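You operate a simulated robot arm through the tools that you are given. There is no shell and no other tool.

The job below is to be done with a simulated two-armed robot. You get a single attempt, and the scene is never put back.

Task
Jog the whisker patch to the buffing wheel, buff it off and dot the spot.
Fine: buffer on for it and off after, not buffed too deep; one yellow dot on the sidewall over the buffed patch shows the rework; marker back.
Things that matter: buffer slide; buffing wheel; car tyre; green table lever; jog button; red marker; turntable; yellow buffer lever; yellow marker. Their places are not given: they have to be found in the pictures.

Only the result counts: the job must be done as asked and must still hold three seconds after the hand-in. Knocking over, shifting, dropping, spilling or breaking anything else fails it.

Robot
Two 7-joint arms with fingered hands on one trunk that stands fixed in place. Base frame: the origin is at the foot of the trunk, x ahead of it, y to its left, z up; the work surface is at about z = 0.782. Units: m, rad, N and s.
The left shoulder is at [0.07, 0.153, 1.347], the right one opposite. With the tool pointing down near the work surface each hand reaches from about 0.1 to 0.78 m from the base axis, measured 20 degrees to its own side. Payload 3.9 kg a hand.
The tool frame of a hand sits at the grasp point between the pads (the TCP): z along the fingers, y along the line on which they close. The tips reach 0.03 m beyond it. The gripper opens to 0.104 m. The gripper's body begins 0.035 m behind the TCP. The gripper is a hand of 4 fingers: y runs from the thumb to the fingers, the wrist lies at [-0.017, -0.104, -0.178] in the tool frame, and closing takes about 1.5 s.
Orientation is told as [roll, pitch, yaw] about the base's x, y, z axes, in that order, counted from this pose: with the fingers straight down and the wrist toward the robot, the tool's x, y and z point along [0, 1, 0], [1, 0, 0] and [0, 0, -1] of the base frame.

Tools
- The arms move only by the tool drive_tool. It takes "left_moves", "right_moves" or both (then of equal length, played together; a hand with none holds still); each is a list of rows, each a list of 7 numbers: the shift along the base's x, y, z in m, then the turn, a rotation vector about the base's x, y, z in rad, then the gripper command, from -1 (shut) to 1 (fully open), values between in proportion. In form: [[x, y, z, ax, ay, az, claw], ...]. A call has 1 to 20 rows; each row shifts and turns the commanded pose from where the row before left it. Each row takes 0.2 s and may step no farther than 0.05 m and 0.15 rad from the row before; otherwise, or with a gripper value out of range, the whole call is refused. A pose out of reach is approached as far as the arm can. The call stops where the force on the tool passes 40 N (or 10 N more than at its start, if that is more) or the arm is blocked; 0.2 s more then pass. Each finger travels about 0.072 m/s and halts on what it meets, pressing with about 28 N; the grip force reading is that of the motor and also rises with nothing between the fingers. The clock runs only during rows and for 0.2 s after the last one: add rows that do not move to give the fingers time. It gives the time, the measured TCP pose, the force on the tool (base axes), the opening and the grip force at its end, in the units of the frame above (readings bear some noise), with the torque about the TCP (base axes, N m) and any sound that the robot's microphone picked up, and new pictures: "views" is both (left out), scene, wrist or none (wrist: the cameras of the hands that moved).
- Cameras (640 x 400 px; columns grow to the right, rows downward): "scene" is now at [0.1231, -0.0484, 1.585]; the picture's right is [-0.57, -0.82, -0.00], its down [-0.49, 0.34, -0.80] and it looks along [0.66, -0.46, -0.60] (base axes); focal length 294 px, centre (320, 200). "left" rides on the left gripper at [-0.066, -0.09, -0.126] in its tool frame; the picture's right is [-0.78, -0.30, 0.56], its down [0.57, -0.70, 0.42] and it looks along [0.27, 0.65, 0.71] (tool axes); focal length 275 px, centre (320, 200). "right" rides on the right gripper at [0.066, -0.09, -0.126] in its tool frame; the picture's right is [-0.78, 0.30, -0.56], its down [-0.57, -0.70, 0.42] and it looks along [-0.27, 0.65, 0.71] (tool axes); focal length 275 px, centre (320, 200).
- raise_lower(by): slides the trunk up (or, below 0, down) by that many m; the arms and the scene camera ride with it, the base frame stays. It gives what a move gives, with no picture.
- set_grasp(shape, hand): the hand has 4 fingers and takes this shape, open, in about a second: jaw (thumb against the fingers, like two jaws); tri (thumb and two fingers); tip (a fingertip pinch); poke (one finger out to press); point (the index stretched); flat (the hand flat); cup (the hand cupped); fist (a fist). The gripper value then closes the fingers along that shape, each until it touches; the sizes above hold for jaw. It gives what a move gives, with no picture.
- turn_head(pan, tilt): turns the head with the scene camera to pan (to the left, within 1.501 rad either way) and tilt (down, from -0.506 to 1.204), counted from straight ahead of the robot. It gives what a move gives, and a new picture of the scene camera.
- pixel_to_xyz(camera, pixels): for up to 12 pixels [column, row] of the newest picture of that camera ("zoom" is the newest enlarged one), the place [x, y, z] in the base frame of the surface seen there, good to about 0.003 m, but the place of the scene camera against the robot may be out by one fixed shift of up to 0.018 m in any direction. No time passes.
- close_up(camera, box): a new picture of the part [left, top, right, bottom] of that camera's present view, enlarged. No time passes.
- finish_job(): hands the job in; it is judged then, once.

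Unless the task says otherwise, let go and move clear before handing in.

The tools are called by a JSON object that holds its "op" and its "data". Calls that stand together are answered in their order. drive_tool: Moves the arms, as the interface text tells. Its arguments: {"type":"object","properties":{"left_moves":{"type":"array","items":{"type":"array","items":{"type":"number"}}},"right_moves":{"type":"array","items":{"type":"array","items":{"type":"number"}}},"views":{"type":"string","enum":["both","scene","wrist","none"]}},"required":[]} The other tools are called the same way: raise_lower (by) slides the trunk up or down; set_grasp (shape, hand) gives the hand a shape; turn_head (pan, tilt) turns the head that bears the scene camera; pixel_to_xyz (camera, pixels) gives the place of the surface under pixels of a picture; close_up (camera, box) takes an enlarged picture of a part of a camera's view; finish_job () hands the job in.

At the start:

```text
clock: 0.0
left_position: [0.5954, -0.1181, 1.3007]
left_tool_rot: [0.001, 0.0, 0.001]
left_wrist_force: [-0.2, -0.1, -0.7]
left_moment: [0.0, 0.01, -0.02]
left_finger_gap: 0.1037
left_gripper_force: 0.0
left_shape: jaw
right_position: [0.3137, -0.46, 1.3712]
right_tool_rot: [0.0, 0.001, 0.0]
right_wrist_force: [-0.7, -0.4, 0.7]
right_moment: [0.0, -0.03, 0.01]
right_finger_gap: 0.1036
right_gripper_force: 0.1
right_shape: jaw
trunk travel left (down, up): [-0.8, 0.14]
head pan, tilt: [-0.606, 0.641]
```

scene: 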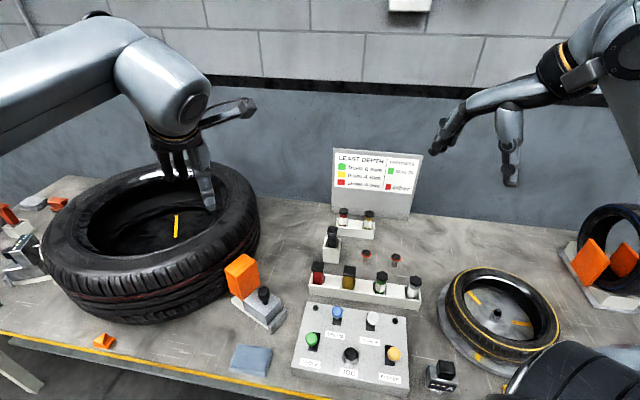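
right: 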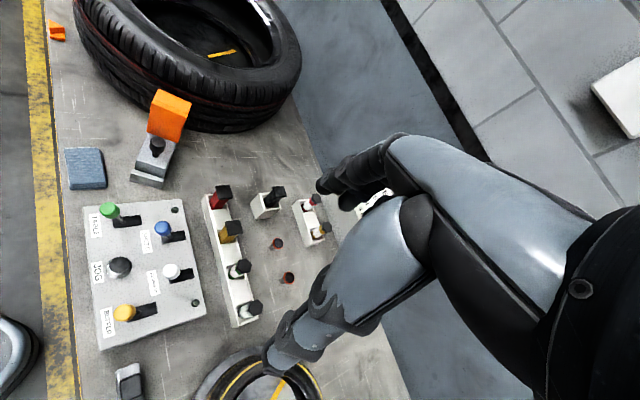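
left: 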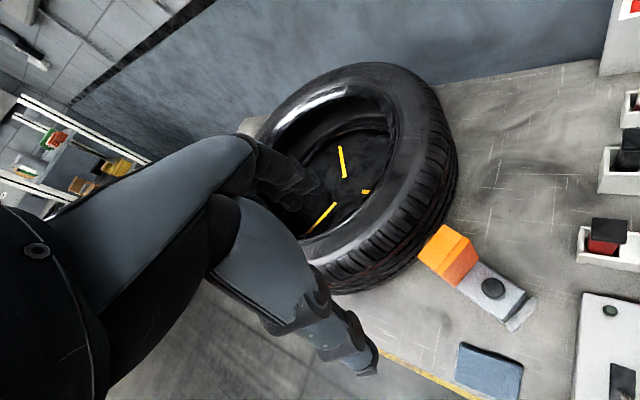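

The pictures show a car tyre at left (around scene 150,240), a control panel with coloured levers (350,345), a rack of markers (365,285), and a smaller tyre at right (500,310). I'll take enlarged views to read the labels.

{"op": "close_up", "data": {"camera": "scene", "box": [220, 180, 460, 400]}}

{"op": "close_up", "data": {"camera": "scene", "box": [0, 150, 280, 350]}}

{"op": "close_up", "data": {"camera": "scene", "box": [400, 180, 640, 400]}}

{"op": "close_up", "data": {"camera": "right", "box": [40, 70, 340, 370]}}

{"op": "close_up", "data": {"camera": "scene", "box": [320, 140, 440, 230]}}

```text
1.82 times, centred on (340, 290) of scene
```

zoom: 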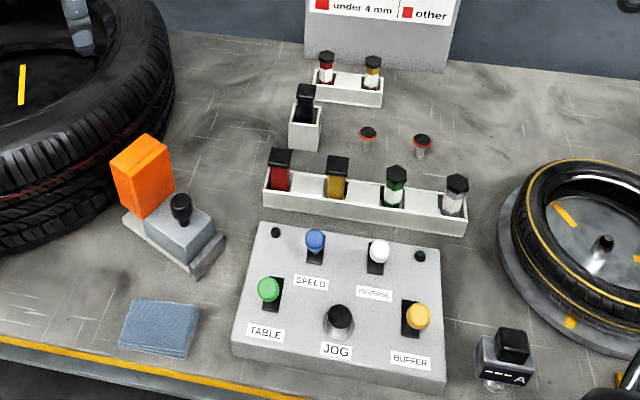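

```text
2.00 times, centred on (140, 250) of scene
```

zoom: 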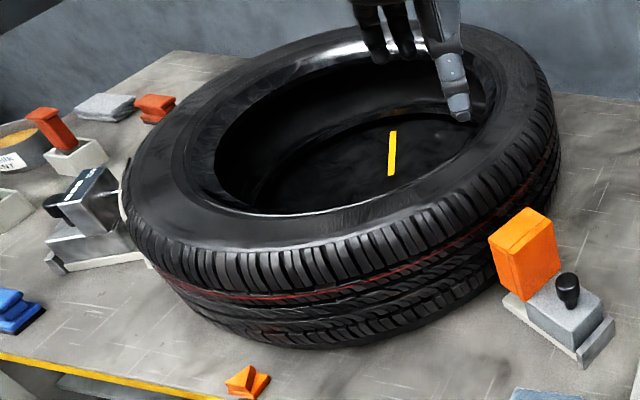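

```text
1.82 times, centred on (520, 290) of scene
```

zoom: 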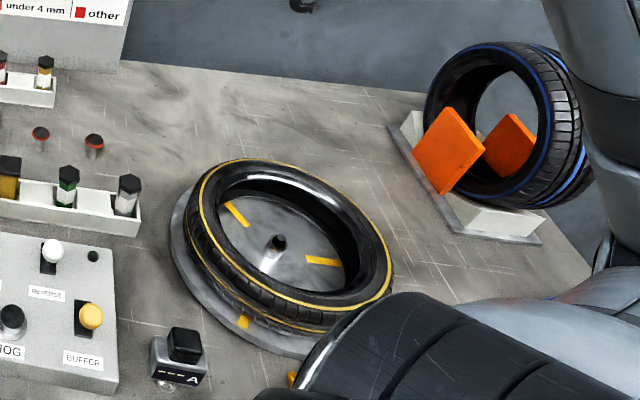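

```text
1.33 times, centred on (190, 220) of right
```

zoom: 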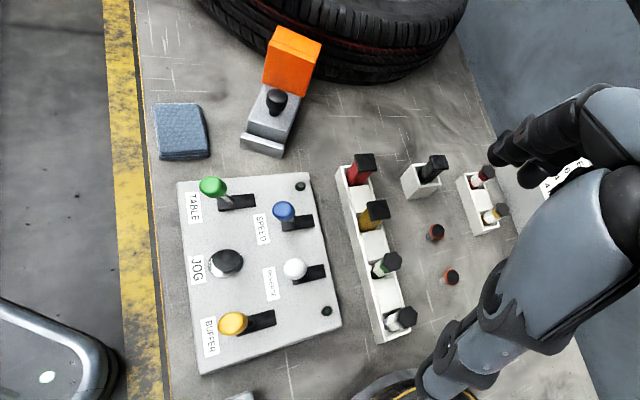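

```text
4.44 times, centred on (380, 185) of scene
```

zoom: 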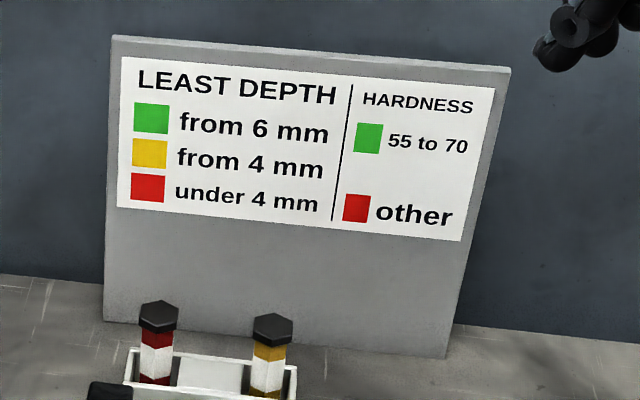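

Panel labels: green TABLE, blue SPEED, black JOG, white REVERSE, yellow BUFFER. Two slides stand by the tyre (scene 25,260 and 255,290); I'll turn the head to look around for the buffer and whisker patch.

{"op": "turn_head", "data": {"pan": 0.2, "tilt": 0.75}}

```text
clock: 1.1
left_position: [0.5947, -0.1191, 1.3008]
left_tool_rot: [0.0, -0.001, 0.002]
left_wrist_force: [-0.1, -0.4, -0.4]
left_moment: [0.0, -0.02, 0.0]
left_finger_gap: 0.1035
left_gripper_force: 0.1
left_shape: jaw
right_position: [0.3138, -0.4616, 1.3715]
right_tool_rot: [0.001, 0.001, 0.0]
right_wrist_force: [-0.1, 0.1, -0.4]
right_moment: [-0.01, -0.03, 0.01]
right_finger_gap: 0.1038
right_gripper_force: 0.1
right_shape: jaw
trunk travel left (down, up): [-0.8, 0.14]
head pan, tilt: [0.201, 0.75]
```

scene: 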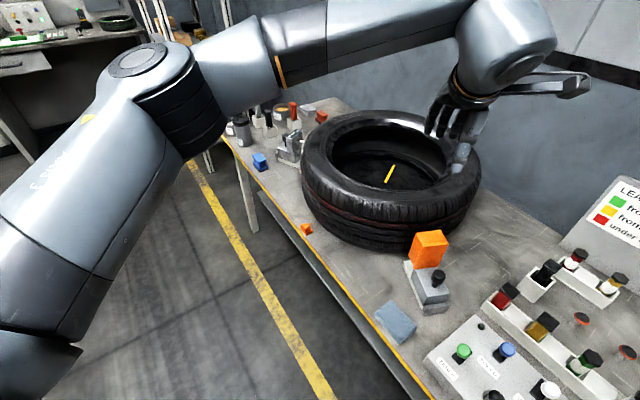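

{"op": "close_up", "data": {"camera": "scene", "box": [210, 80, 370, 180]}}

{"op": "close_up", "data": {"camera": "scene", "box": [270, 90, 510, 330]}}

{"op": "close_up", "data": {"camera": "left", "box": [220, 50, 540, 350]}}

{"op": "close_up", "data": {"camera": "scene", "box": [370, 200, 490, 350]}}

{"op": "pixel_to_xyz", "data": {"camera": "scene", "pixels": [[430, 250], [438, 276], [306, 229], [262, 160], [289, 137], [340, 195], [420, 220], [390, 175], [395, 322], [462, 350], [507, 348], [488, 397]]}}

```text
4.00 times, centred on (290, 130) of scene
```

zoom: 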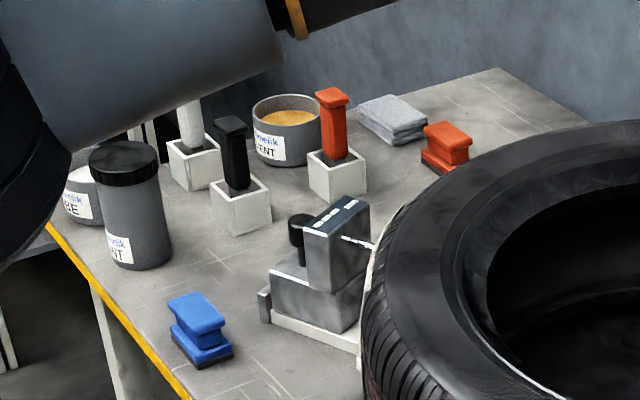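

```text
1.67 times, centred on (390, 210) of scene
```

zoom: 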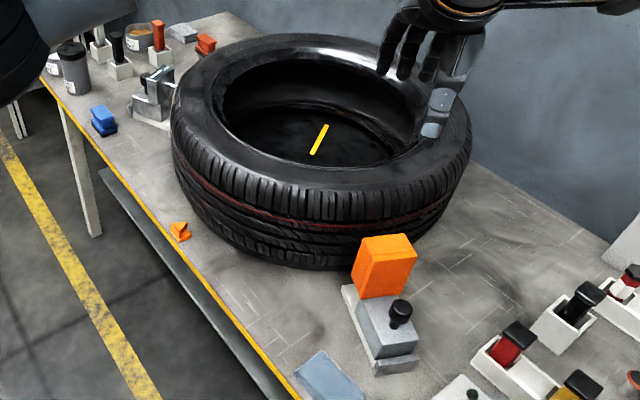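

```text
1.33 times, centred on (380, 200) of left
```

zoom: 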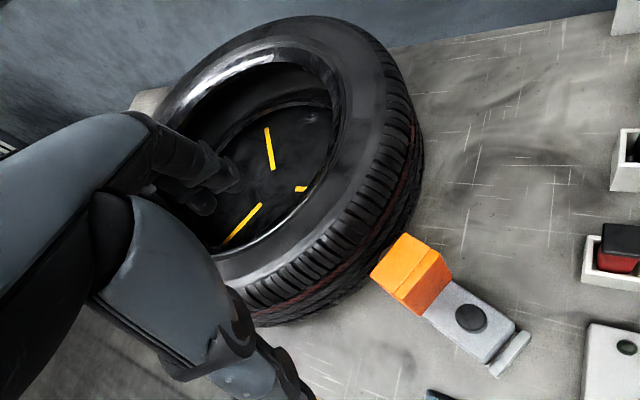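

```text
2.67 times, centred on (430, 275) of scene
```

zoom: 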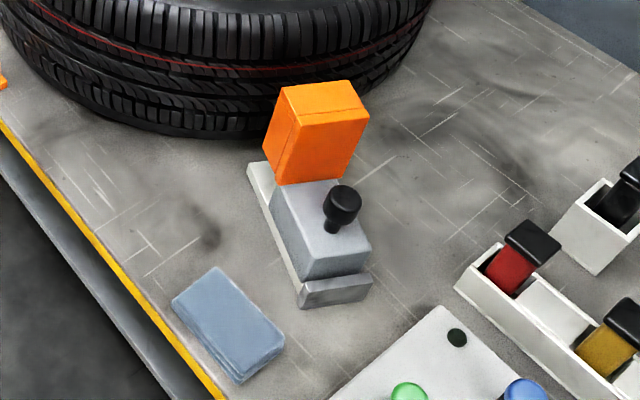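

```text
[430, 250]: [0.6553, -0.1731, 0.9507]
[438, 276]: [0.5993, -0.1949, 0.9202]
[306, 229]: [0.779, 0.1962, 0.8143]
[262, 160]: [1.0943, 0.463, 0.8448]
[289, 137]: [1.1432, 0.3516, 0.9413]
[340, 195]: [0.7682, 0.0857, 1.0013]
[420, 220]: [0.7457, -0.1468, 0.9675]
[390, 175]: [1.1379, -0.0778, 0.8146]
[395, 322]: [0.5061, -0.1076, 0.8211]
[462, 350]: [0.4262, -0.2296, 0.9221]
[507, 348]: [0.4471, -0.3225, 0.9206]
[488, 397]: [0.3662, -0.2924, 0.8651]
```

The orange-guarded unit with a black knob near scene (435,265) looks like the buffer slide, and the one at (289,137) a gauge. I'll turn to look at the markers and panel closely.

{"op": "turn_head", "data": {"pan": -0.7, "tilt": 0.95}}

```text
clock: 2.3
left_position: [0.5964, -0.1181, 1.3011]
left_tool_rot: [0.0, -0.001, 0.0]
left_wrist_force: [-0.2, -0.9, 0.1]
left_moment: [-0.01, -0.02, 0.0]
left_finger_gap: 0.1037
left_gripper_force: 0.1
left_shape: jaw
right_position: [0.3133, -0.4584, 1.3712]
right_tool_rot: [0.0, 0.0, 0.003]
right_wrist_force: [0.1, 0.2, -0.1]
right_moment: [-0.03, 0.0, 0.0]
right_finger_gap: 0.1039
right_gripper_force: 0.0
right_shape: jaw
trunk travel left (down, up): [-0.8, 0.14]
head pan, tilt: [-0.7, 0.949]
```

scene: 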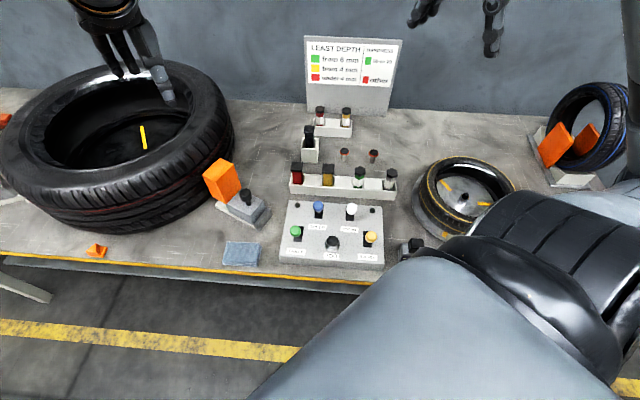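

{"op": "close_up", "data": {"camera": "scene", "box": [280, 95, 410, 205]}}

{"op": "close_up", "data": {"camera": "scene", "box": [270, 180, 430, 280]}}

{"op": "close_up", "data": {"camera": "scene", "box": [400, 80, 640, 250]}}

{"op": "close_up", "data": {"camera": "scene", "box": [190, 140, 290, 240]}}

{"op": "pixel_to_xyz", "data": {"camera": "scene", "pixels": [[298, 168], [328, 169], [359, 172], [390, 173], [320, 109], [346, 109], [344, 151], [373, 153], [332, 242], [371, 236], [296, 231], [407, 245]]}}

```text
3.64 times, centred on (345, 150) of scene
```

zoom: 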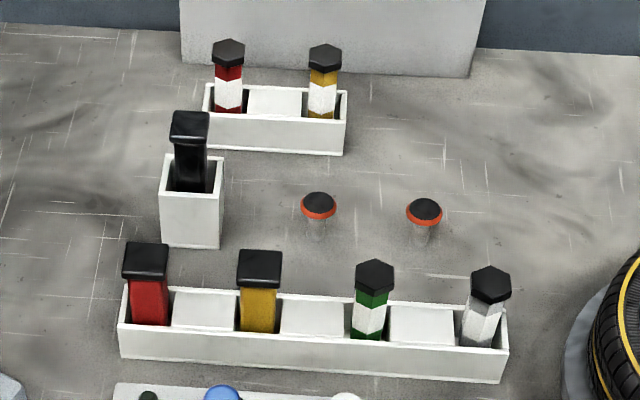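

```text
4.00 times, centred on (350, 230) of scene
```

zoom: 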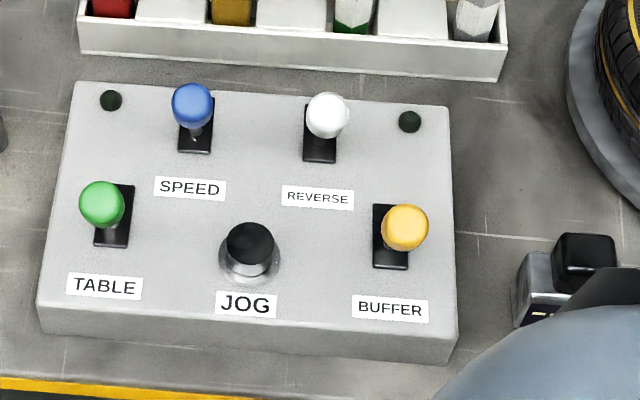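

```text
2.35 times, centred on (520, 165) of scene
```

zoom: 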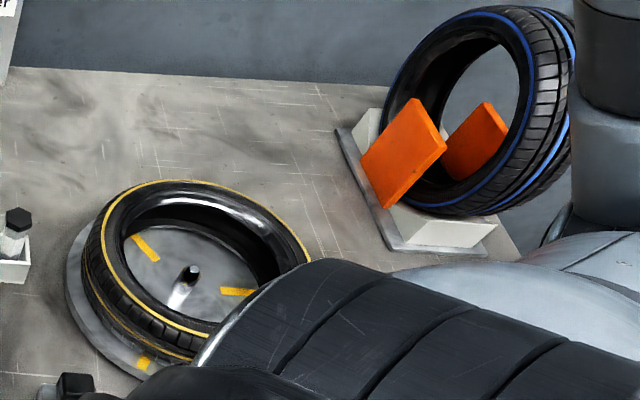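

```text
4.00 times, centred on (240, 190) of scene
```

zoom: 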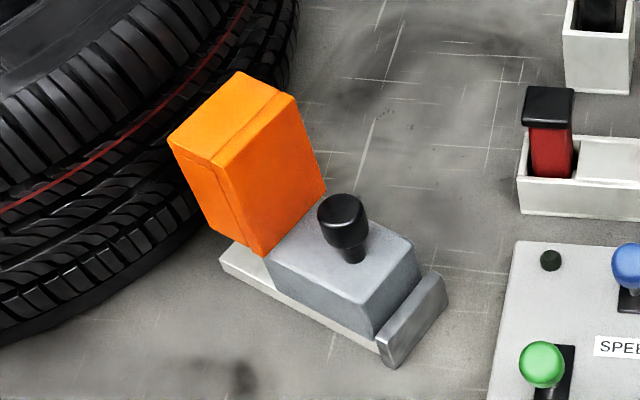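

```text
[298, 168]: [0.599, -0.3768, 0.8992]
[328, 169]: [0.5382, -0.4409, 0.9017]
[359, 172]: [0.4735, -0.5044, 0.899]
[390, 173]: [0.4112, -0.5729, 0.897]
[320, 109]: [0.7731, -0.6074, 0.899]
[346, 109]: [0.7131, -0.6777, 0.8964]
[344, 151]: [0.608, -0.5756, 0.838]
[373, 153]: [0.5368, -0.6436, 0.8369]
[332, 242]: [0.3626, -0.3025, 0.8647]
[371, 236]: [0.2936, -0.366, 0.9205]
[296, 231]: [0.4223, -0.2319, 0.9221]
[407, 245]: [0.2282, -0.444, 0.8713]
```

The front rack holds square red and yellow sticks plus hex green/white; the back rack (scene 333,122) holds banded hex red/yellow. I need closer views to tell the real markers apart.

{"op": "close_up", "data": {"camera": "right", "box": [190, 165, 350, 335]}}

{"op": "close_up", "data": {"camera": "right", "box": [60, 0, 320, 180]}}

{"op": "close_up", "data": {"camera": "scene", "box": [0, 40, 250, 270]}}

```text
2.35 times, centred on (270, 250) of right
```

zoom: 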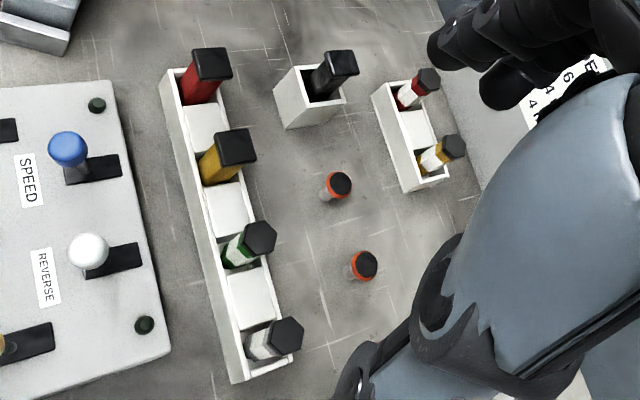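

```text
2.22 times, centred on (190, 90) of right
```

zoom: 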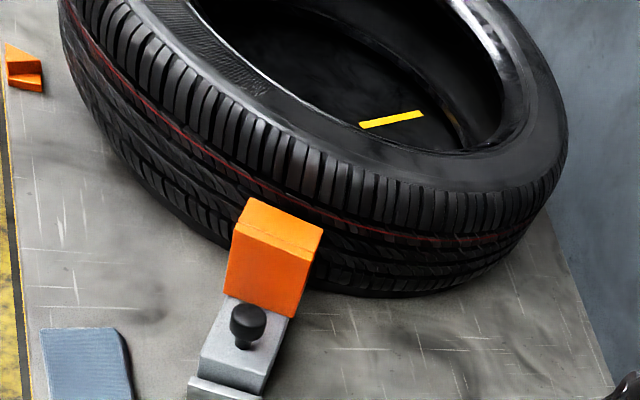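

```text
1.74 times, centred on (125, 155) of scene
```

zoom: 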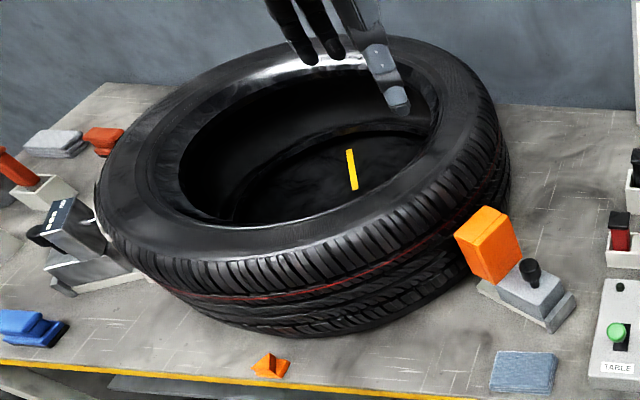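

The red/yellow sticks come in two styles, so I'll bring the right wrist camera closer over the racks (around base 0.54,-0.44) to see them.

{"op": "drive_tool", "data": {"right_moves": [[0.008, 0.009, -0.041, 0, 0, 0, 1], [0.008, 0.009, -0.041, 0, 0, 0, 1], [0.008, 0.009, -0.041, 0, 0, 0, 1], [0.008, 0.009, -0.041, 0, 0, 0, 1], [0.008, 0.009, -0.041, 0, 0, 0, 1], [0.008, 0.009, -0.041, 0, 0, 0, 1], [0.008, 0.009, -0.041, 0, 0, 0, 1]], "views": "both"}}

```text
clock: 3.9
left_position: [0.5962, -0.1189, 1.2998]
left_tool_rot: [-0.001, 0.001, 0.001]
left_wrist_force: [0.0, 0.4, 0.3]
left_moment: [-0.03, -0.01, 0.0]
left_finger_gap: 0.1039
left_gripper_force: 0.0
left_shape: jaw
right_position: [0.3816, -0.4153, 1.0994]
right_tool_rot: [0.001, -0.001, 0.002]
right_wrist_force: [-1.5, -0.7, -0.3]
right_moment: [0.01, 0.01, -0.03]
right_finger_gap: 0.1038
right_gripper_force: 0.1
right_shape: jaw
right hand out of reach, approached as far as the arm can: row 3, 4, 5
trunk travel left (down, up): [-0.8, 0.14]
head pan, tilt: [-0.7, 0.949]
```

scene: 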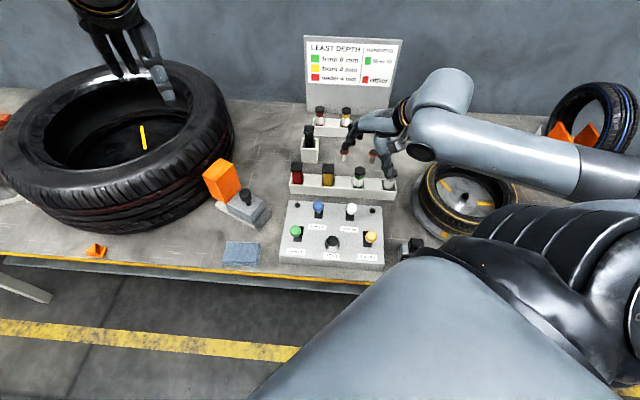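
right: 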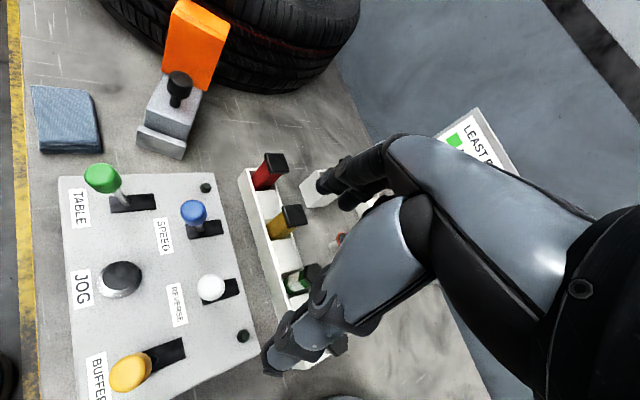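

The right view shows the panel levers (green at 103,178; yellow at 130,372) and the square sticks at (270,170) and (288,220). I'll enlarge these.

{"op": "close_up", "data": {"camera": "right", "box": [230, 140, 350, 320]}}

{"op": "close_up", "data": {"camera": "right", "box": [40, 140, 280, 400]}}

{"op": "close_up", "data": {"camera": "right", "box": [80, 0, 360, 170]}}

{"op": "close_up", "data": {"camera": "scene", "box": [290, 95, 370, 155]}}

```text
2.22 times, centred on (290, 230) of right
```

zoom: 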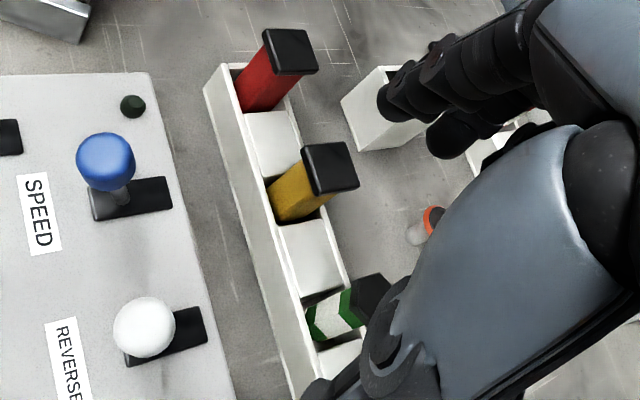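

```text
1.54 times, centred on (160, 270) of right
```

zoom: 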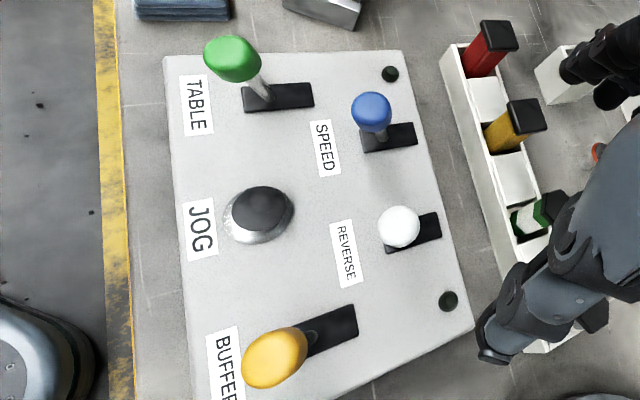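

```text
2.29 times, centred on (220, 85) of right
```

zoom: 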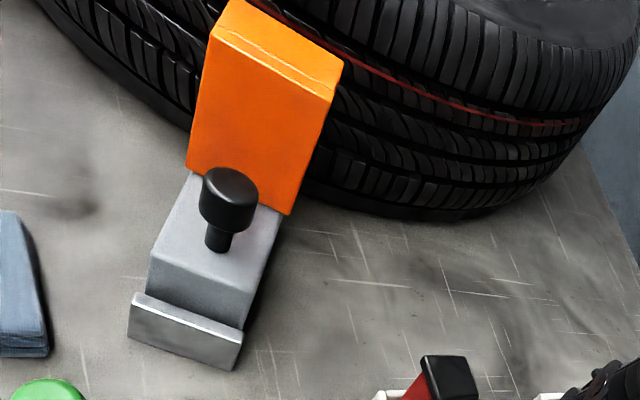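

```text
6.67 times, centred on (330, 125) of scene
```

zoom: 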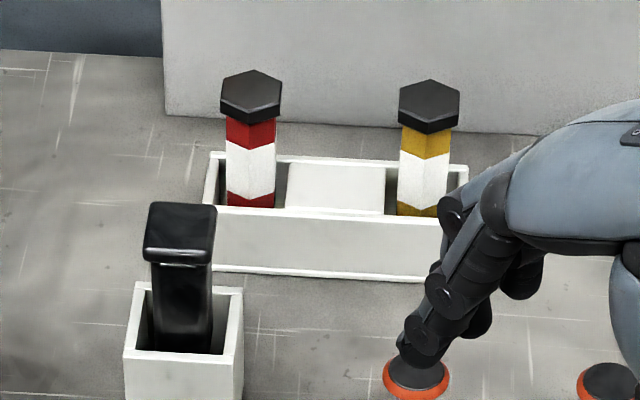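

The hex sticks carry paper-like white bands (crayons), while the square red/yellow ones are plain capped markers. I'll measure key points in the right wrist picture to calibrate against the scene camera.

{"op": "pixel_to_xyz", "data": {"camera": "right", "pixels": [[120, 277], [103, 177], [130, 374], [193, 210], [210, 287], [274, 163], [292, 216], [180, 83], [195, 45], [165, 142], [60, 260], [255, 310]]}}

{"op": "pixel_to_xyz", "data": {"camera": "scene", "pixels": [[332, 241], [296, 230], [371, 235], [318, 206], [351, 208], [298, 166], [328, 167], [246, 191], [222, 165]]}}

{"op": "pixel_to_xyz", "data": {"camera": "left", "pixels": [[492, 288], [445, 250], [518, 312], [430, 160], [380, 280], [310, 90], [270, 120], [360, 75], [343, 160], [605, 240]]}}

```text
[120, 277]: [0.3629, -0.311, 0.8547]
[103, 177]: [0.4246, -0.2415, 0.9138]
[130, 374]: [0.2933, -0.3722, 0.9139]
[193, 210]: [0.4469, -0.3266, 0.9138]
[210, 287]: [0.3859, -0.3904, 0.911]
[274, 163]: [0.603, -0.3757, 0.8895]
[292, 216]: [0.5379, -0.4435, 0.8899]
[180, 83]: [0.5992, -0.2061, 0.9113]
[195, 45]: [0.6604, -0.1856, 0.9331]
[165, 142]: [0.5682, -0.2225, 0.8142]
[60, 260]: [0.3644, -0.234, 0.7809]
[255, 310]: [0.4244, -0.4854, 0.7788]
```

```text
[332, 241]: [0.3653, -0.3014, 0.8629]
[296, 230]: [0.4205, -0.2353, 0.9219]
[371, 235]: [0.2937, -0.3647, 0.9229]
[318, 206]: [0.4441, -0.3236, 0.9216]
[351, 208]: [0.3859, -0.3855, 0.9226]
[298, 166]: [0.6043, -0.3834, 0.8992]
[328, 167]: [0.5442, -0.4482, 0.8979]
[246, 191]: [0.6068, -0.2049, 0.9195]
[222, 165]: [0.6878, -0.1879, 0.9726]
```

```text
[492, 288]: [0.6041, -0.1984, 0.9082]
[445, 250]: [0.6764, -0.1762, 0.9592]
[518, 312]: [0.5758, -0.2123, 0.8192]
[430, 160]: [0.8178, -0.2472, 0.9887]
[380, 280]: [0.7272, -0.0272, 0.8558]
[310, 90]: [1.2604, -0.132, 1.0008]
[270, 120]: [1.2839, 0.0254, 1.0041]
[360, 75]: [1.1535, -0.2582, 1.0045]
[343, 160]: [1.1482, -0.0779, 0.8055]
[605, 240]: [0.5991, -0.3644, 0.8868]
```

Wrist readings place the JOG top at about (0.363,-0.311,0.855), levers' knobs at z 0.914, table z 0.780; the scene camera is off by ~+0.009 in z and ~+0.006 in y. Next I'll form the right hand to poke and check its fingertip in the picture.

{"op": "set_grasp", "data": {"hand": "right", "shape": "poke"}}

{"op": "drive_tool", "data": {"right_moves": [[0, 0, 0, 0, 0, 0, 1]]}}

```text
clock: 4.8
left_position: [0.5946, -0.1177, 1.3013]
left_tool_rot: [0.0, 0.0, -0.002]
left_wrist_force: [-0.5, 0.2, -0.1]
left_moment: [-0.01, -0.01, 0.03]
left_finger_gap: 0.1039
left_gripper_force: 0.0
left_shape: jaw
right_position: [0.3811, -0.416, 1.0986]
right_tool_rot: [0.0, 0.001, -0.001]
right_wrist_force: [0.2, -0.6, 0.7]
right_moment: [0.0, 0.01, -0.03]
right_finger_gap: 0.0002
right_gripper_force: 0.0
right_shape: poke
trunk travel left (down, up): [-0.8, 0.14]
head pan, tilt: [-0.7, 0.949]
```

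```text
clock: 5.2
left_position: [0.595, -0.118, 1.3005]
left_tool_rot: [0.0, -0.001, 0.002]
left_wrist_force: [0.4, 0.5, -0.3]
left_moment: [0.02, 0.01, 0.01]
left_finger_gap: 0.1037
left_gripper_force: 0.1
left_shape: jaw
right_position: [0.3808, -0.415, 1.0985]
right_tool_rot: [-0.001, 0.0, 0.003]
right_wrist_force: [0.2, 0.5, -0.1]
right_moment: [0.0, -0.01, -0.03]
right_finger_gap: 0.0
right_gripper_force: 0.1
right_shape: poke
trunk travel left (down, up): [-0.8, 0.14]
head pan, tilt: [-0.7, 0.949]
```

scene: 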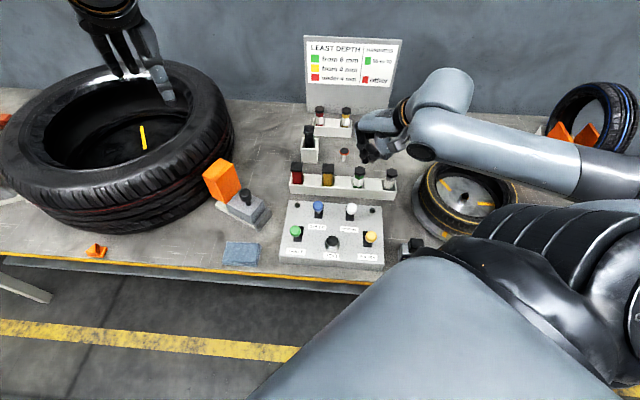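
right: 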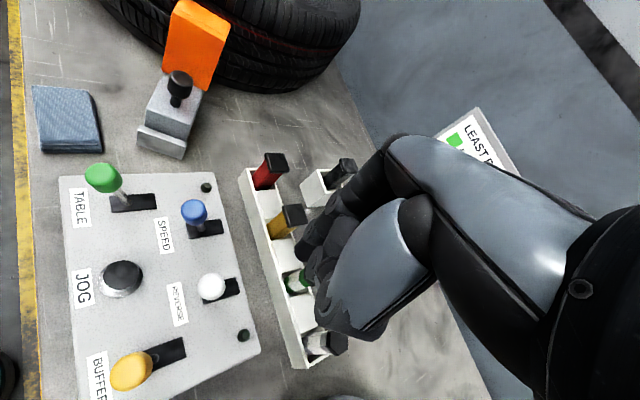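

Now the hand has curled up (right view ~350,240). I'll enlarge to see the extended finger.

{"op": "close_up", "data": {"camera": "right", "box": [280, 130, 440, 360]}}

{"op": "close_up", "data": {"camera": "scene", "box": [340, 80, 440, 190]}}

{"op": "pixel_to_xyz", "data": {"camera": "scene", "pixels": [[366, 156], [374, 155], [398, 158], [365, 128], [380, 140]]}}

```text
1.74 times, centred on (360, 245) of right
```

zoom: 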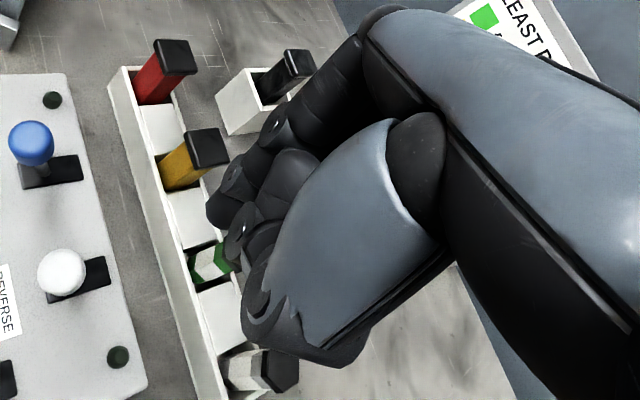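

```text
3.64 times, centred on (390, 135) of scene
```

zoom: 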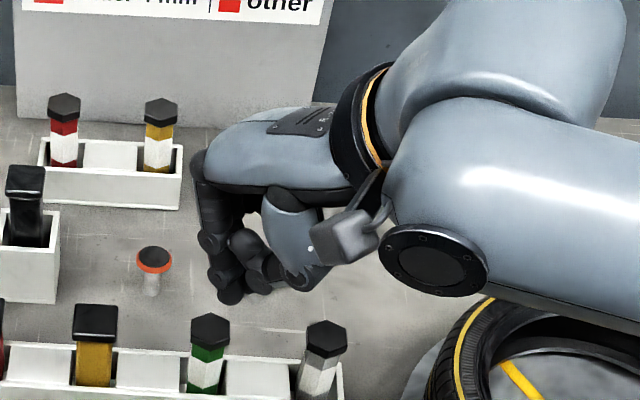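

```text
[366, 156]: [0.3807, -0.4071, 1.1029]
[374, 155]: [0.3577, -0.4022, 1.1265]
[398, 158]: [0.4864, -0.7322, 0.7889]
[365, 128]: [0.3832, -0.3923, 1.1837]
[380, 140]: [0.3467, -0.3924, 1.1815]
```

The extended index tip is at scene about (372,161). I'll sample there to locate the tip relative to the TCP.

{"op": "close_up", "data": {"camera": "scene", "box": [345, 110, 405, 170]}}

{"op": "pixel_to_xyz", "data": {"camera": "zoom", "pixels": [[290, 340], [290, 320], [250, 300], [330, 340], [270, 350], [300, 355]]}}

{"op": "pixel_to_xyz", "data": {"camera": "scene", "pixels": [[370, 158], [370, 160], [371, 161], [369, 159], [373, 160], [371, 162]]}}

```text
6.67 times, centred on (375, 140) of scene
```

zoom: 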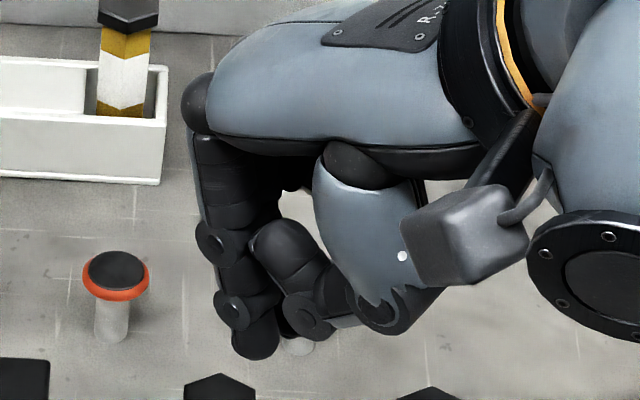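

```text
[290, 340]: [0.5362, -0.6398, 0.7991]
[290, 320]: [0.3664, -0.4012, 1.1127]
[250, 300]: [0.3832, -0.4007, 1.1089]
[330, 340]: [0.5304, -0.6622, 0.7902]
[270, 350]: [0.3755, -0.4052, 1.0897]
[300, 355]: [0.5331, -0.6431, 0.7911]
```

```text
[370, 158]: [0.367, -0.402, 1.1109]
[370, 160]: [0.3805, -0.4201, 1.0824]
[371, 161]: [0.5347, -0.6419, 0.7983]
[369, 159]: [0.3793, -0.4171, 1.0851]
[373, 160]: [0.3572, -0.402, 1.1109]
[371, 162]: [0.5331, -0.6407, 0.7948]
```

The poke fingertip sits right at the TCP's xy about 0.03 m below it, so I'll move it above JOG (0.363,-0.311), tilting the hand 0.35 rad so the wrist stays high over the levers.

{"op": "drive_tool", "data": {"right_moves": [[-0.003, 0.03, 0, 0, 0.117, 0, 1], [-0.005, 0.035, -0.02, 0, 0.117, 0, 1], [-0.005, 0.035, -0.04, 0, 0.117, 0, 1], [-0.005, 0.004, -0.04, 0, 0, 0, 1], [0, 0, 0, 0, 0, 0, 1]]}}

```text
refused: row 3 steps farther than a row can; nothing moved
```

{"op": "drive_tool", "data": {"right_moves": [[-0.003, 0.03, 0, 0, 0.117, 0, 1], [-0.005, 0.03, -0.02, 0, 0.117, 0, 1], [-0.005, 0.03, -0.03, 0, 0.117, 0, 1], [-0.005, 0.014, -0.04, 0, 0, 0, 1], [0, 0, -0.01, 0, 0, 0, 1], [0, 0, 0, 0, 0, 0, 1]]}}

```text
clock: 6.6
left_position: [0.5952, -0.1179, 1.3015]
left_tool_rot: [-0.001, -0.002, 0.0]
left_wrist_force: [0.6, 0.3, -0.2]
left_moment: [-0.02, 0.01, -0.01]
left_finger_gap: 0.1037
left_gripper_force: 0.1
left_shape: jaw
right_position: [0.3614, -0.3125, 1.0001]
right_tool_rot: [0.0, 0.35, 0.001]
right_wrist_force: [-0.4, 0.1, -0.3]
right_moment: [0.0, 0.02, -0.01]
right_finger_gap: 0.0001
right_gripper_force: 0.1
right_shape: poke
trunk travel left (down, up): [-0.8, 0.14]
head pan, tilt: [-0.7, 0.949]
```

scene: 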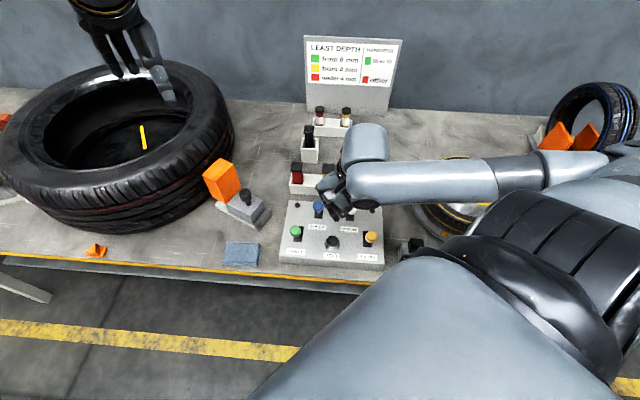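
right: 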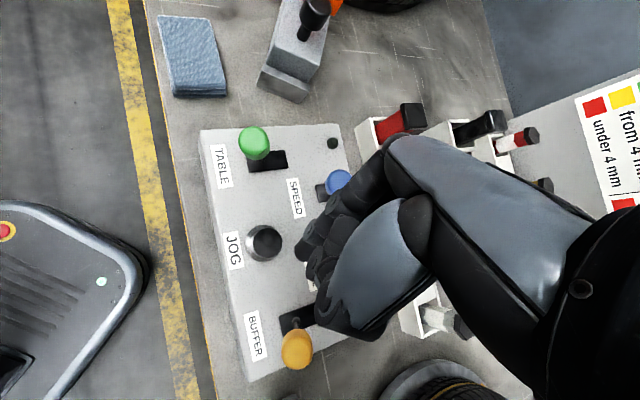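

The right view now shows JOG at (264,243) and the levers clearly; I'll sample them again from this nearer vantage, along with the fingertip in the scene.

{"op": "pixel_to_xyz", "data": {"camera": "right", "pixels": [[260, 240], [264, 243], [276, 243], [253, 140], [298, 349], [338, 183], [268, 160], [294, 320], [300, 242]]}}

{"op": "close_up", "data": {"camera": "scene", "box": [280, 150, 400, 270]}}

{"op": "close_up", "data": {"camera": "right", "box": [200, 120, 380, 380]}}

```text
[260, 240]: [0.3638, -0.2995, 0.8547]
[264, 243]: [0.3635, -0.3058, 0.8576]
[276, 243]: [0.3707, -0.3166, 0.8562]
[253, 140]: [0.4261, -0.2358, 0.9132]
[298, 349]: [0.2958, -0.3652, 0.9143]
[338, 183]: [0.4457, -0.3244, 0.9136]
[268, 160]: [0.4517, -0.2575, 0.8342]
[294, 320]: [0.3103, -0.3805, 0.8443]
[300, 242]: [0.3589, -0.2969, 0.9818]
```

```text
3.33 times, centred on (340, 210) of scene
```

zoom: 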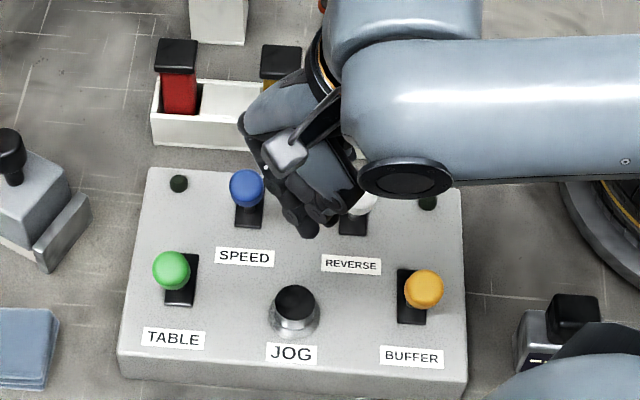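

```text
1.54 times, centred on (290, 250) of right
```

zoom: 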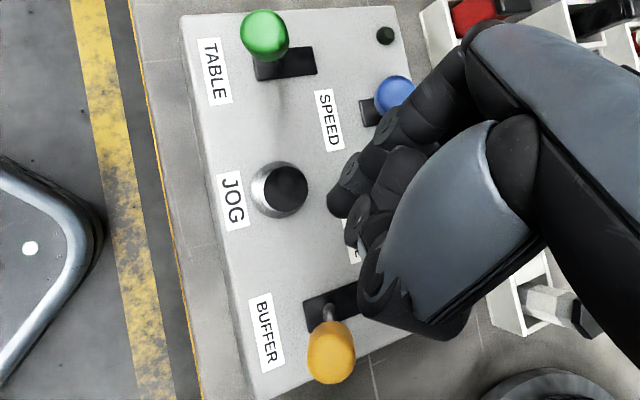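

JOG's black top centre is ~(0.365,-0.308,0.857). I'll verify the fingertip in scene zoom at about (307,232).

{"op": "pixel_to_xyz", "data": {"camera": "scene", "pixels": [[336, 218], [335, 217], [337, 219], [336, 220], [332, 216], [332, 241]]}}

{"op": "drive_tool", "data": {"right_moves": [[0.014, 0.0045, -0.03, 0, 0, 0, 1], [0, 0, -0.04, 0, 0, 0, 1], [0, 0, -0.02, 0, 0, 0, 1], [0, 0, 0, 0, 0, 0, 1]]}}

```text
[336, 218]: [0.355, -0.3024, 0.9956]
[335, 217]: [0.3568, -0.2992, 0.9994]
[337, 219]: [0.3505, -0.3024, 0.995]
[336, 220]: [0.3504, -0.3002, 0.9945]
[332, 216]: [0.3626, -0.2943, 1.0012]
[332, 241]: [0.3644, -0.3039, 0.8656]
```

```text
clock: 7.6
left_position: [0.5955, -0.1195, 1.3007]
left_tool_rot: [0.001, 0.0, 0.0]
left_wrist_force: [-0.1, -0.1, 0.4]
left_moment: [0.04, 0.01, 0.01]
left_finger_gap: 0.1032
left_gripper_force: 0.0
left_shape: jaw
right_position: [0.375, -0.3073, 0.9071]
right_tool_rot: [0.001, 0.351, 0.002]
right_wrist_force: [0.1, -0.1, -0.2]
right_moment: [0.02, 0.0, 0.01]
right_finger_gap: 0.0
right_gripper_force: 0.1
right_shape: poke
trunk travel left (down, up): [-0.8, 0.14]
head pan, tilt: [-0.7, 0.949]
```

scene: 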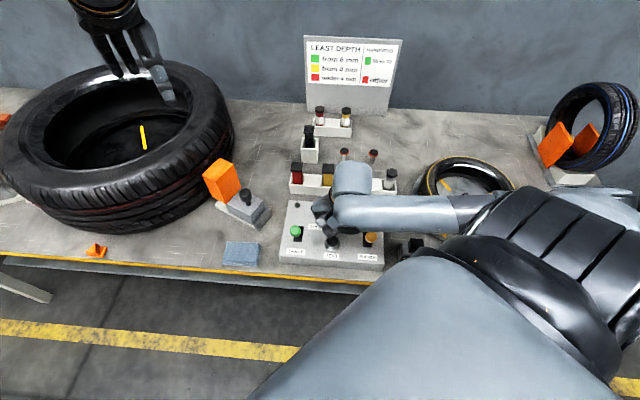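
right: 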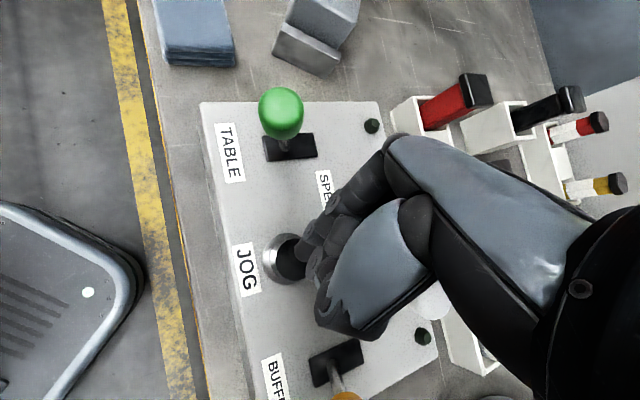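

The finger is hovering about 2 cm above JOG (scene ~330,238). I'll check clearances in enlargements.

{"op": "close_up", "data": {"camera": "scene", "box": [270, 170, 400, 280]}}

{"op": "close_up", "data": {"camera": "right", "box": [200, 140, 460, 400]}}

```text
3.64 times, centred on (335, 225) of scene
```

zoom: 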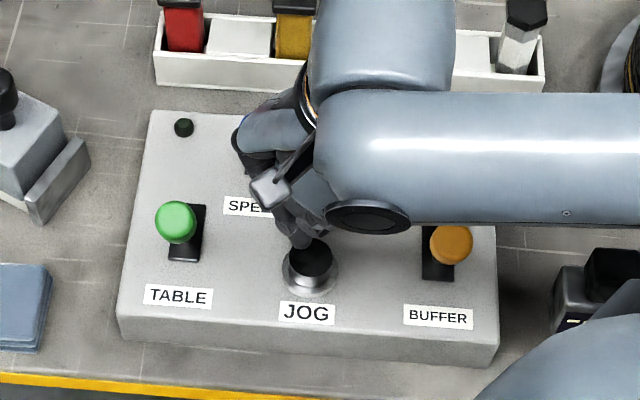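

```text
1.54 times, centred on (330, 270) of right
```

zoom: 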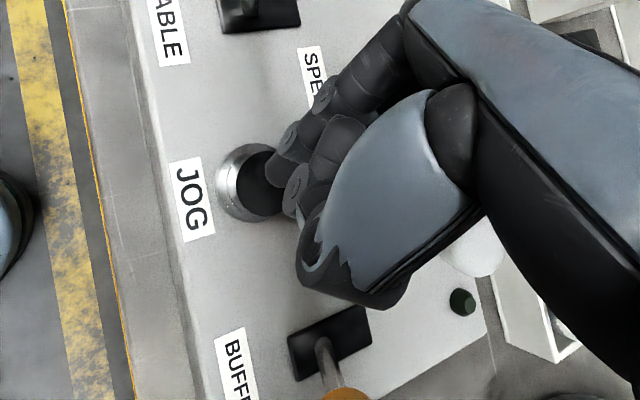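

The blue lever is hidden behind the hand, so I'll sample the hand's lower front (scene ~313,214) to check its clearance above the blue knob.

{"op": "pixel_to_xyz", "data": {"camera": "scene", "pixels": [[313, 205], [313, 210], [314, 214], [316, 218], [320, 222], [322, 228], [326, 232], [330, 236], [312, 216], [328, 228]]}}

{"op": "pixel_to_xyz", "data": {"camera": "right", "pixels": [[350, 195], [380, 165], [330, 215], [310, 250], [300, 245], [340, 300], [350, 330], [395, 150]]}}

```text
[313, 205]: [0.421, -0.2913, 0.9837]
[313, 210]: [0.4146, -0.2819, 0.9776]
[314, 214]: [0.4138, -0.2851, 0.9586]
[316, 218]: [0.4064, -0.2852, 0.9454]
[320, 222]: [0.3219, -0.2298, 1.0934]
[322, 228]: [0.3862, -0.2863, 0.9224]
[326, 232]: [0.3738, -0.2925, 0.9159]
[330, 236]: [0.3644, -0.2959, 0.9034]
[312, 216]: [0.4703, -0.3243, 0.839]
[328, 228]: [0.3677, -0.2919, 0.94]
```

```text
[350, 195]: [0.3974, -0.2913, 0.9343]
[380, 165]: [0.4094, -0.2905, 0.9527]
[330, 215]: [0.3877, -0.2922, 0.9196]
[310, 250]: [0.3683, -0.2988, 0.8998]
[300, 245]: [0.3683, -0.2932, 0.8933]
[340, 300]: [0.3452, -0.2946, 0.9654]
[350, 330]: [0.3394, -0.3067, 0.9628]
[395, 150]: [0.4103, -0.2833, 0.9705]
```

The knuckles would pass close to the blue knob when lowered, so I'll reduce the tilt to 0.15 rad to bring them back, then recheck.

{"op": "drive_tool", "data": {"right_moves": [[-0.003, 0, 0.01, 0, -0.1, 0, 1], [-0.0025, 0, -0.01, 0, -0.1, 0, 1], [0, 0, 0, 0, 0, 0, 1]]}}

{"op": "close_up", "data": {"camera": "scene", "box": [270, 170, 400, 280]}}

{"op": "close_up", "data": {"camera": "right", "box": [140, 100, 440, 400]}}

```text
clock: 8.4
left_position: [0.5951, -0.1182, 1.3008]
left_tool_rot: [0.0, 0.001, 0.002]
left_wrist_force: [-0.6, 0.6, -0.1]
left_moment: [-0.01, 0.03, 0.03]
left_finger_gap: 0.1037
left_gripper_force: 0.0
left_shape: jaw
right_position: [0.3685, -0.3075, 0.9089]
right_tool_rot: [-0.002, 0.15, 0.002]
right_wrist_force: [0.6, 0.0, 0.3]
right_moment: [0.04, 0.0, 0.0]
right_finger_gap: 0.0
right_gripper_force: 0.0
right_shape: poke
trunk travel left (down, up): [-0.8, 0.14]
head pan, tilt: [-0.7, 0.949]
```

scene: 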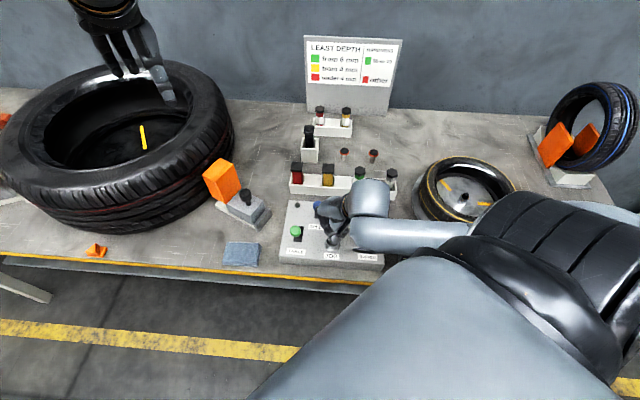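
right: 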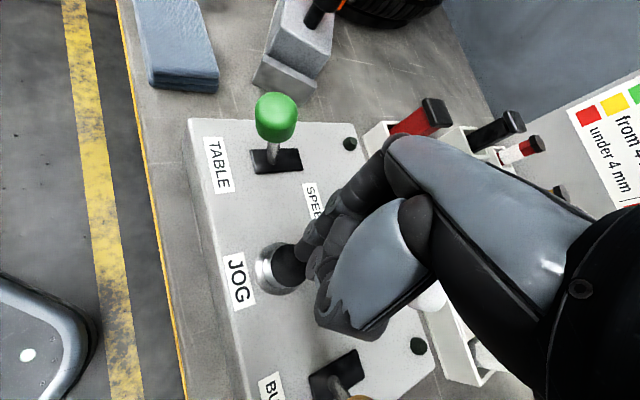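

```text
3.64 times, centred on (335, 225) of scene
```

zoom: 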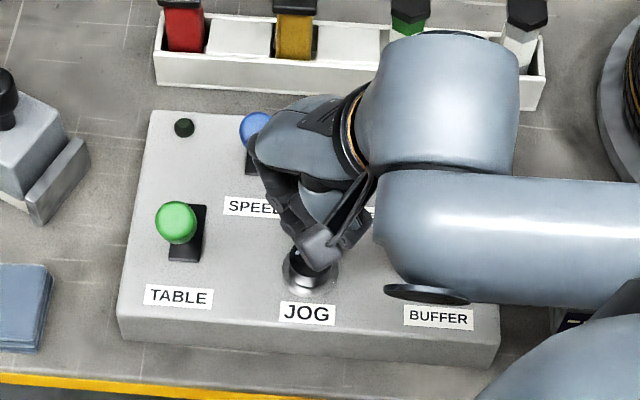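

```text
1.33 times, centred on (290, 250) of right
```

zoom: 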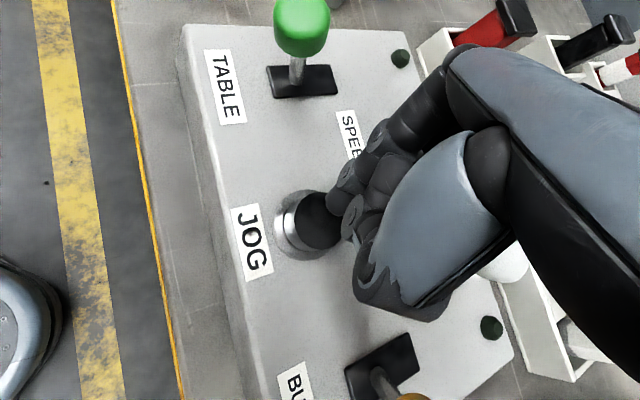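

The hand now clears the blue knob (scene 318,204). I'll lower the finger gently onto JOG and watch force and sound.

{"op": "drive_tool", "data": {"right_moves": [[0, 0, -0.01, 0, 0, 0, 1], [0, 0, -0.008, 0, 0, 0, 1], [0, 0, -0.005, 0, 0, 0, 1], [0, 0, -0.003, 0, 0, 0, 1]]}}

```text
clock: 9.4
left_position: [0.5941, -0.1183, 1.3014]
left_tool_rot: [0.001, -0.001, 0.001]
left_wrist_force: [0.3, -0.3, 0.0]
left_moment: [0.03, 0.01, 0.01]
left_finger_gap: 0.1038
left_gripper_force: 0.2
left_shape: jaw
right_position: [0.3686, -0.3086, 0.8832]
right_tool_rot: [-0.001, 0.149, 0.001]
right_wrist_force: [-0.6, -0.9, 0.5]
right_moment: [0.01, -0.02, -0.02]
right_finger_gap: 0.0
right_gripper_force: 0.1
right_shape: poke
trunk travel left (down, up): [-0.8, 0.14]
head pan, tilt: [-0.7, 0.949]
```

scene: 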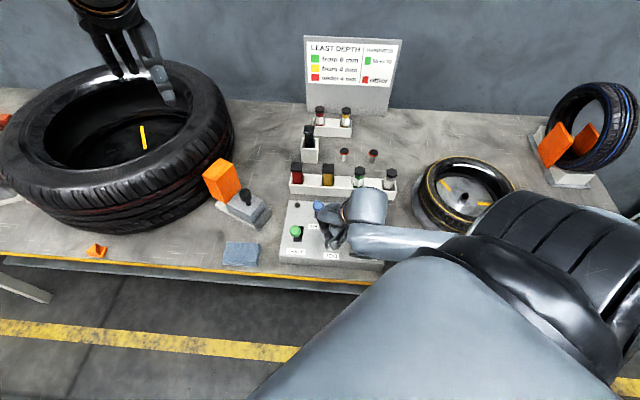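
right: 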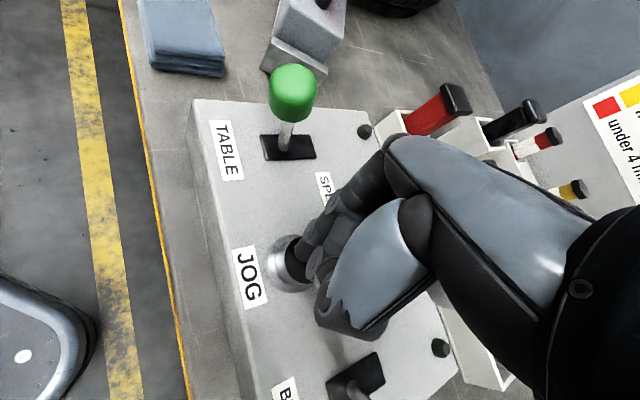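

No contact yet at TCP z 0.883. I'll continue down in small steps.

{"op": "drive_tool", "data": {"right_moves": [[0, 0, -0.003, 0, 0, 0, 1], [0, 0, -0.003, 0, 0, 0, 1], [0, 0, -0.002, 0, 0, 0, 1]], "views": "scene"}}

```text
clock: 10.2
left_position: [0.5935, -0.1178, 1.301]
left_tool_rot: [0.0, -0.001, -0.001]
left_wrist_force: [-0.6, -1.4, -0.3]
left_moment: [-0.01, 0.0, 0.01]
left_finger_gap: 0.1037
left_gripper_force: 0.1
left_shape: jaw
right_position: [0.3686, -0.3083, 0.8772]
right_tool_rot: [0.0, 0.147, 0.001]
right_wrist_force: [0.7, -1.2, 8.6]
right_moment: [0.02, -0.06, 0.03]
right_finger_gap: 0.0
right_gripper_force: 0.1
right_shape: poke
trunk travel left (down, up): [-0.8, 0.14]
head pan, tilt: [-0.7, 0.949]
heard: click
```

scene: 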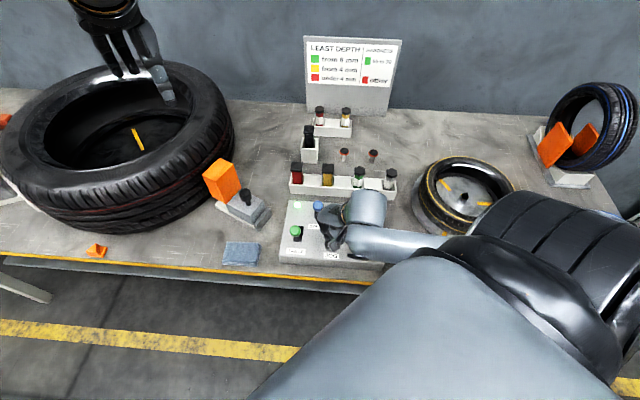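

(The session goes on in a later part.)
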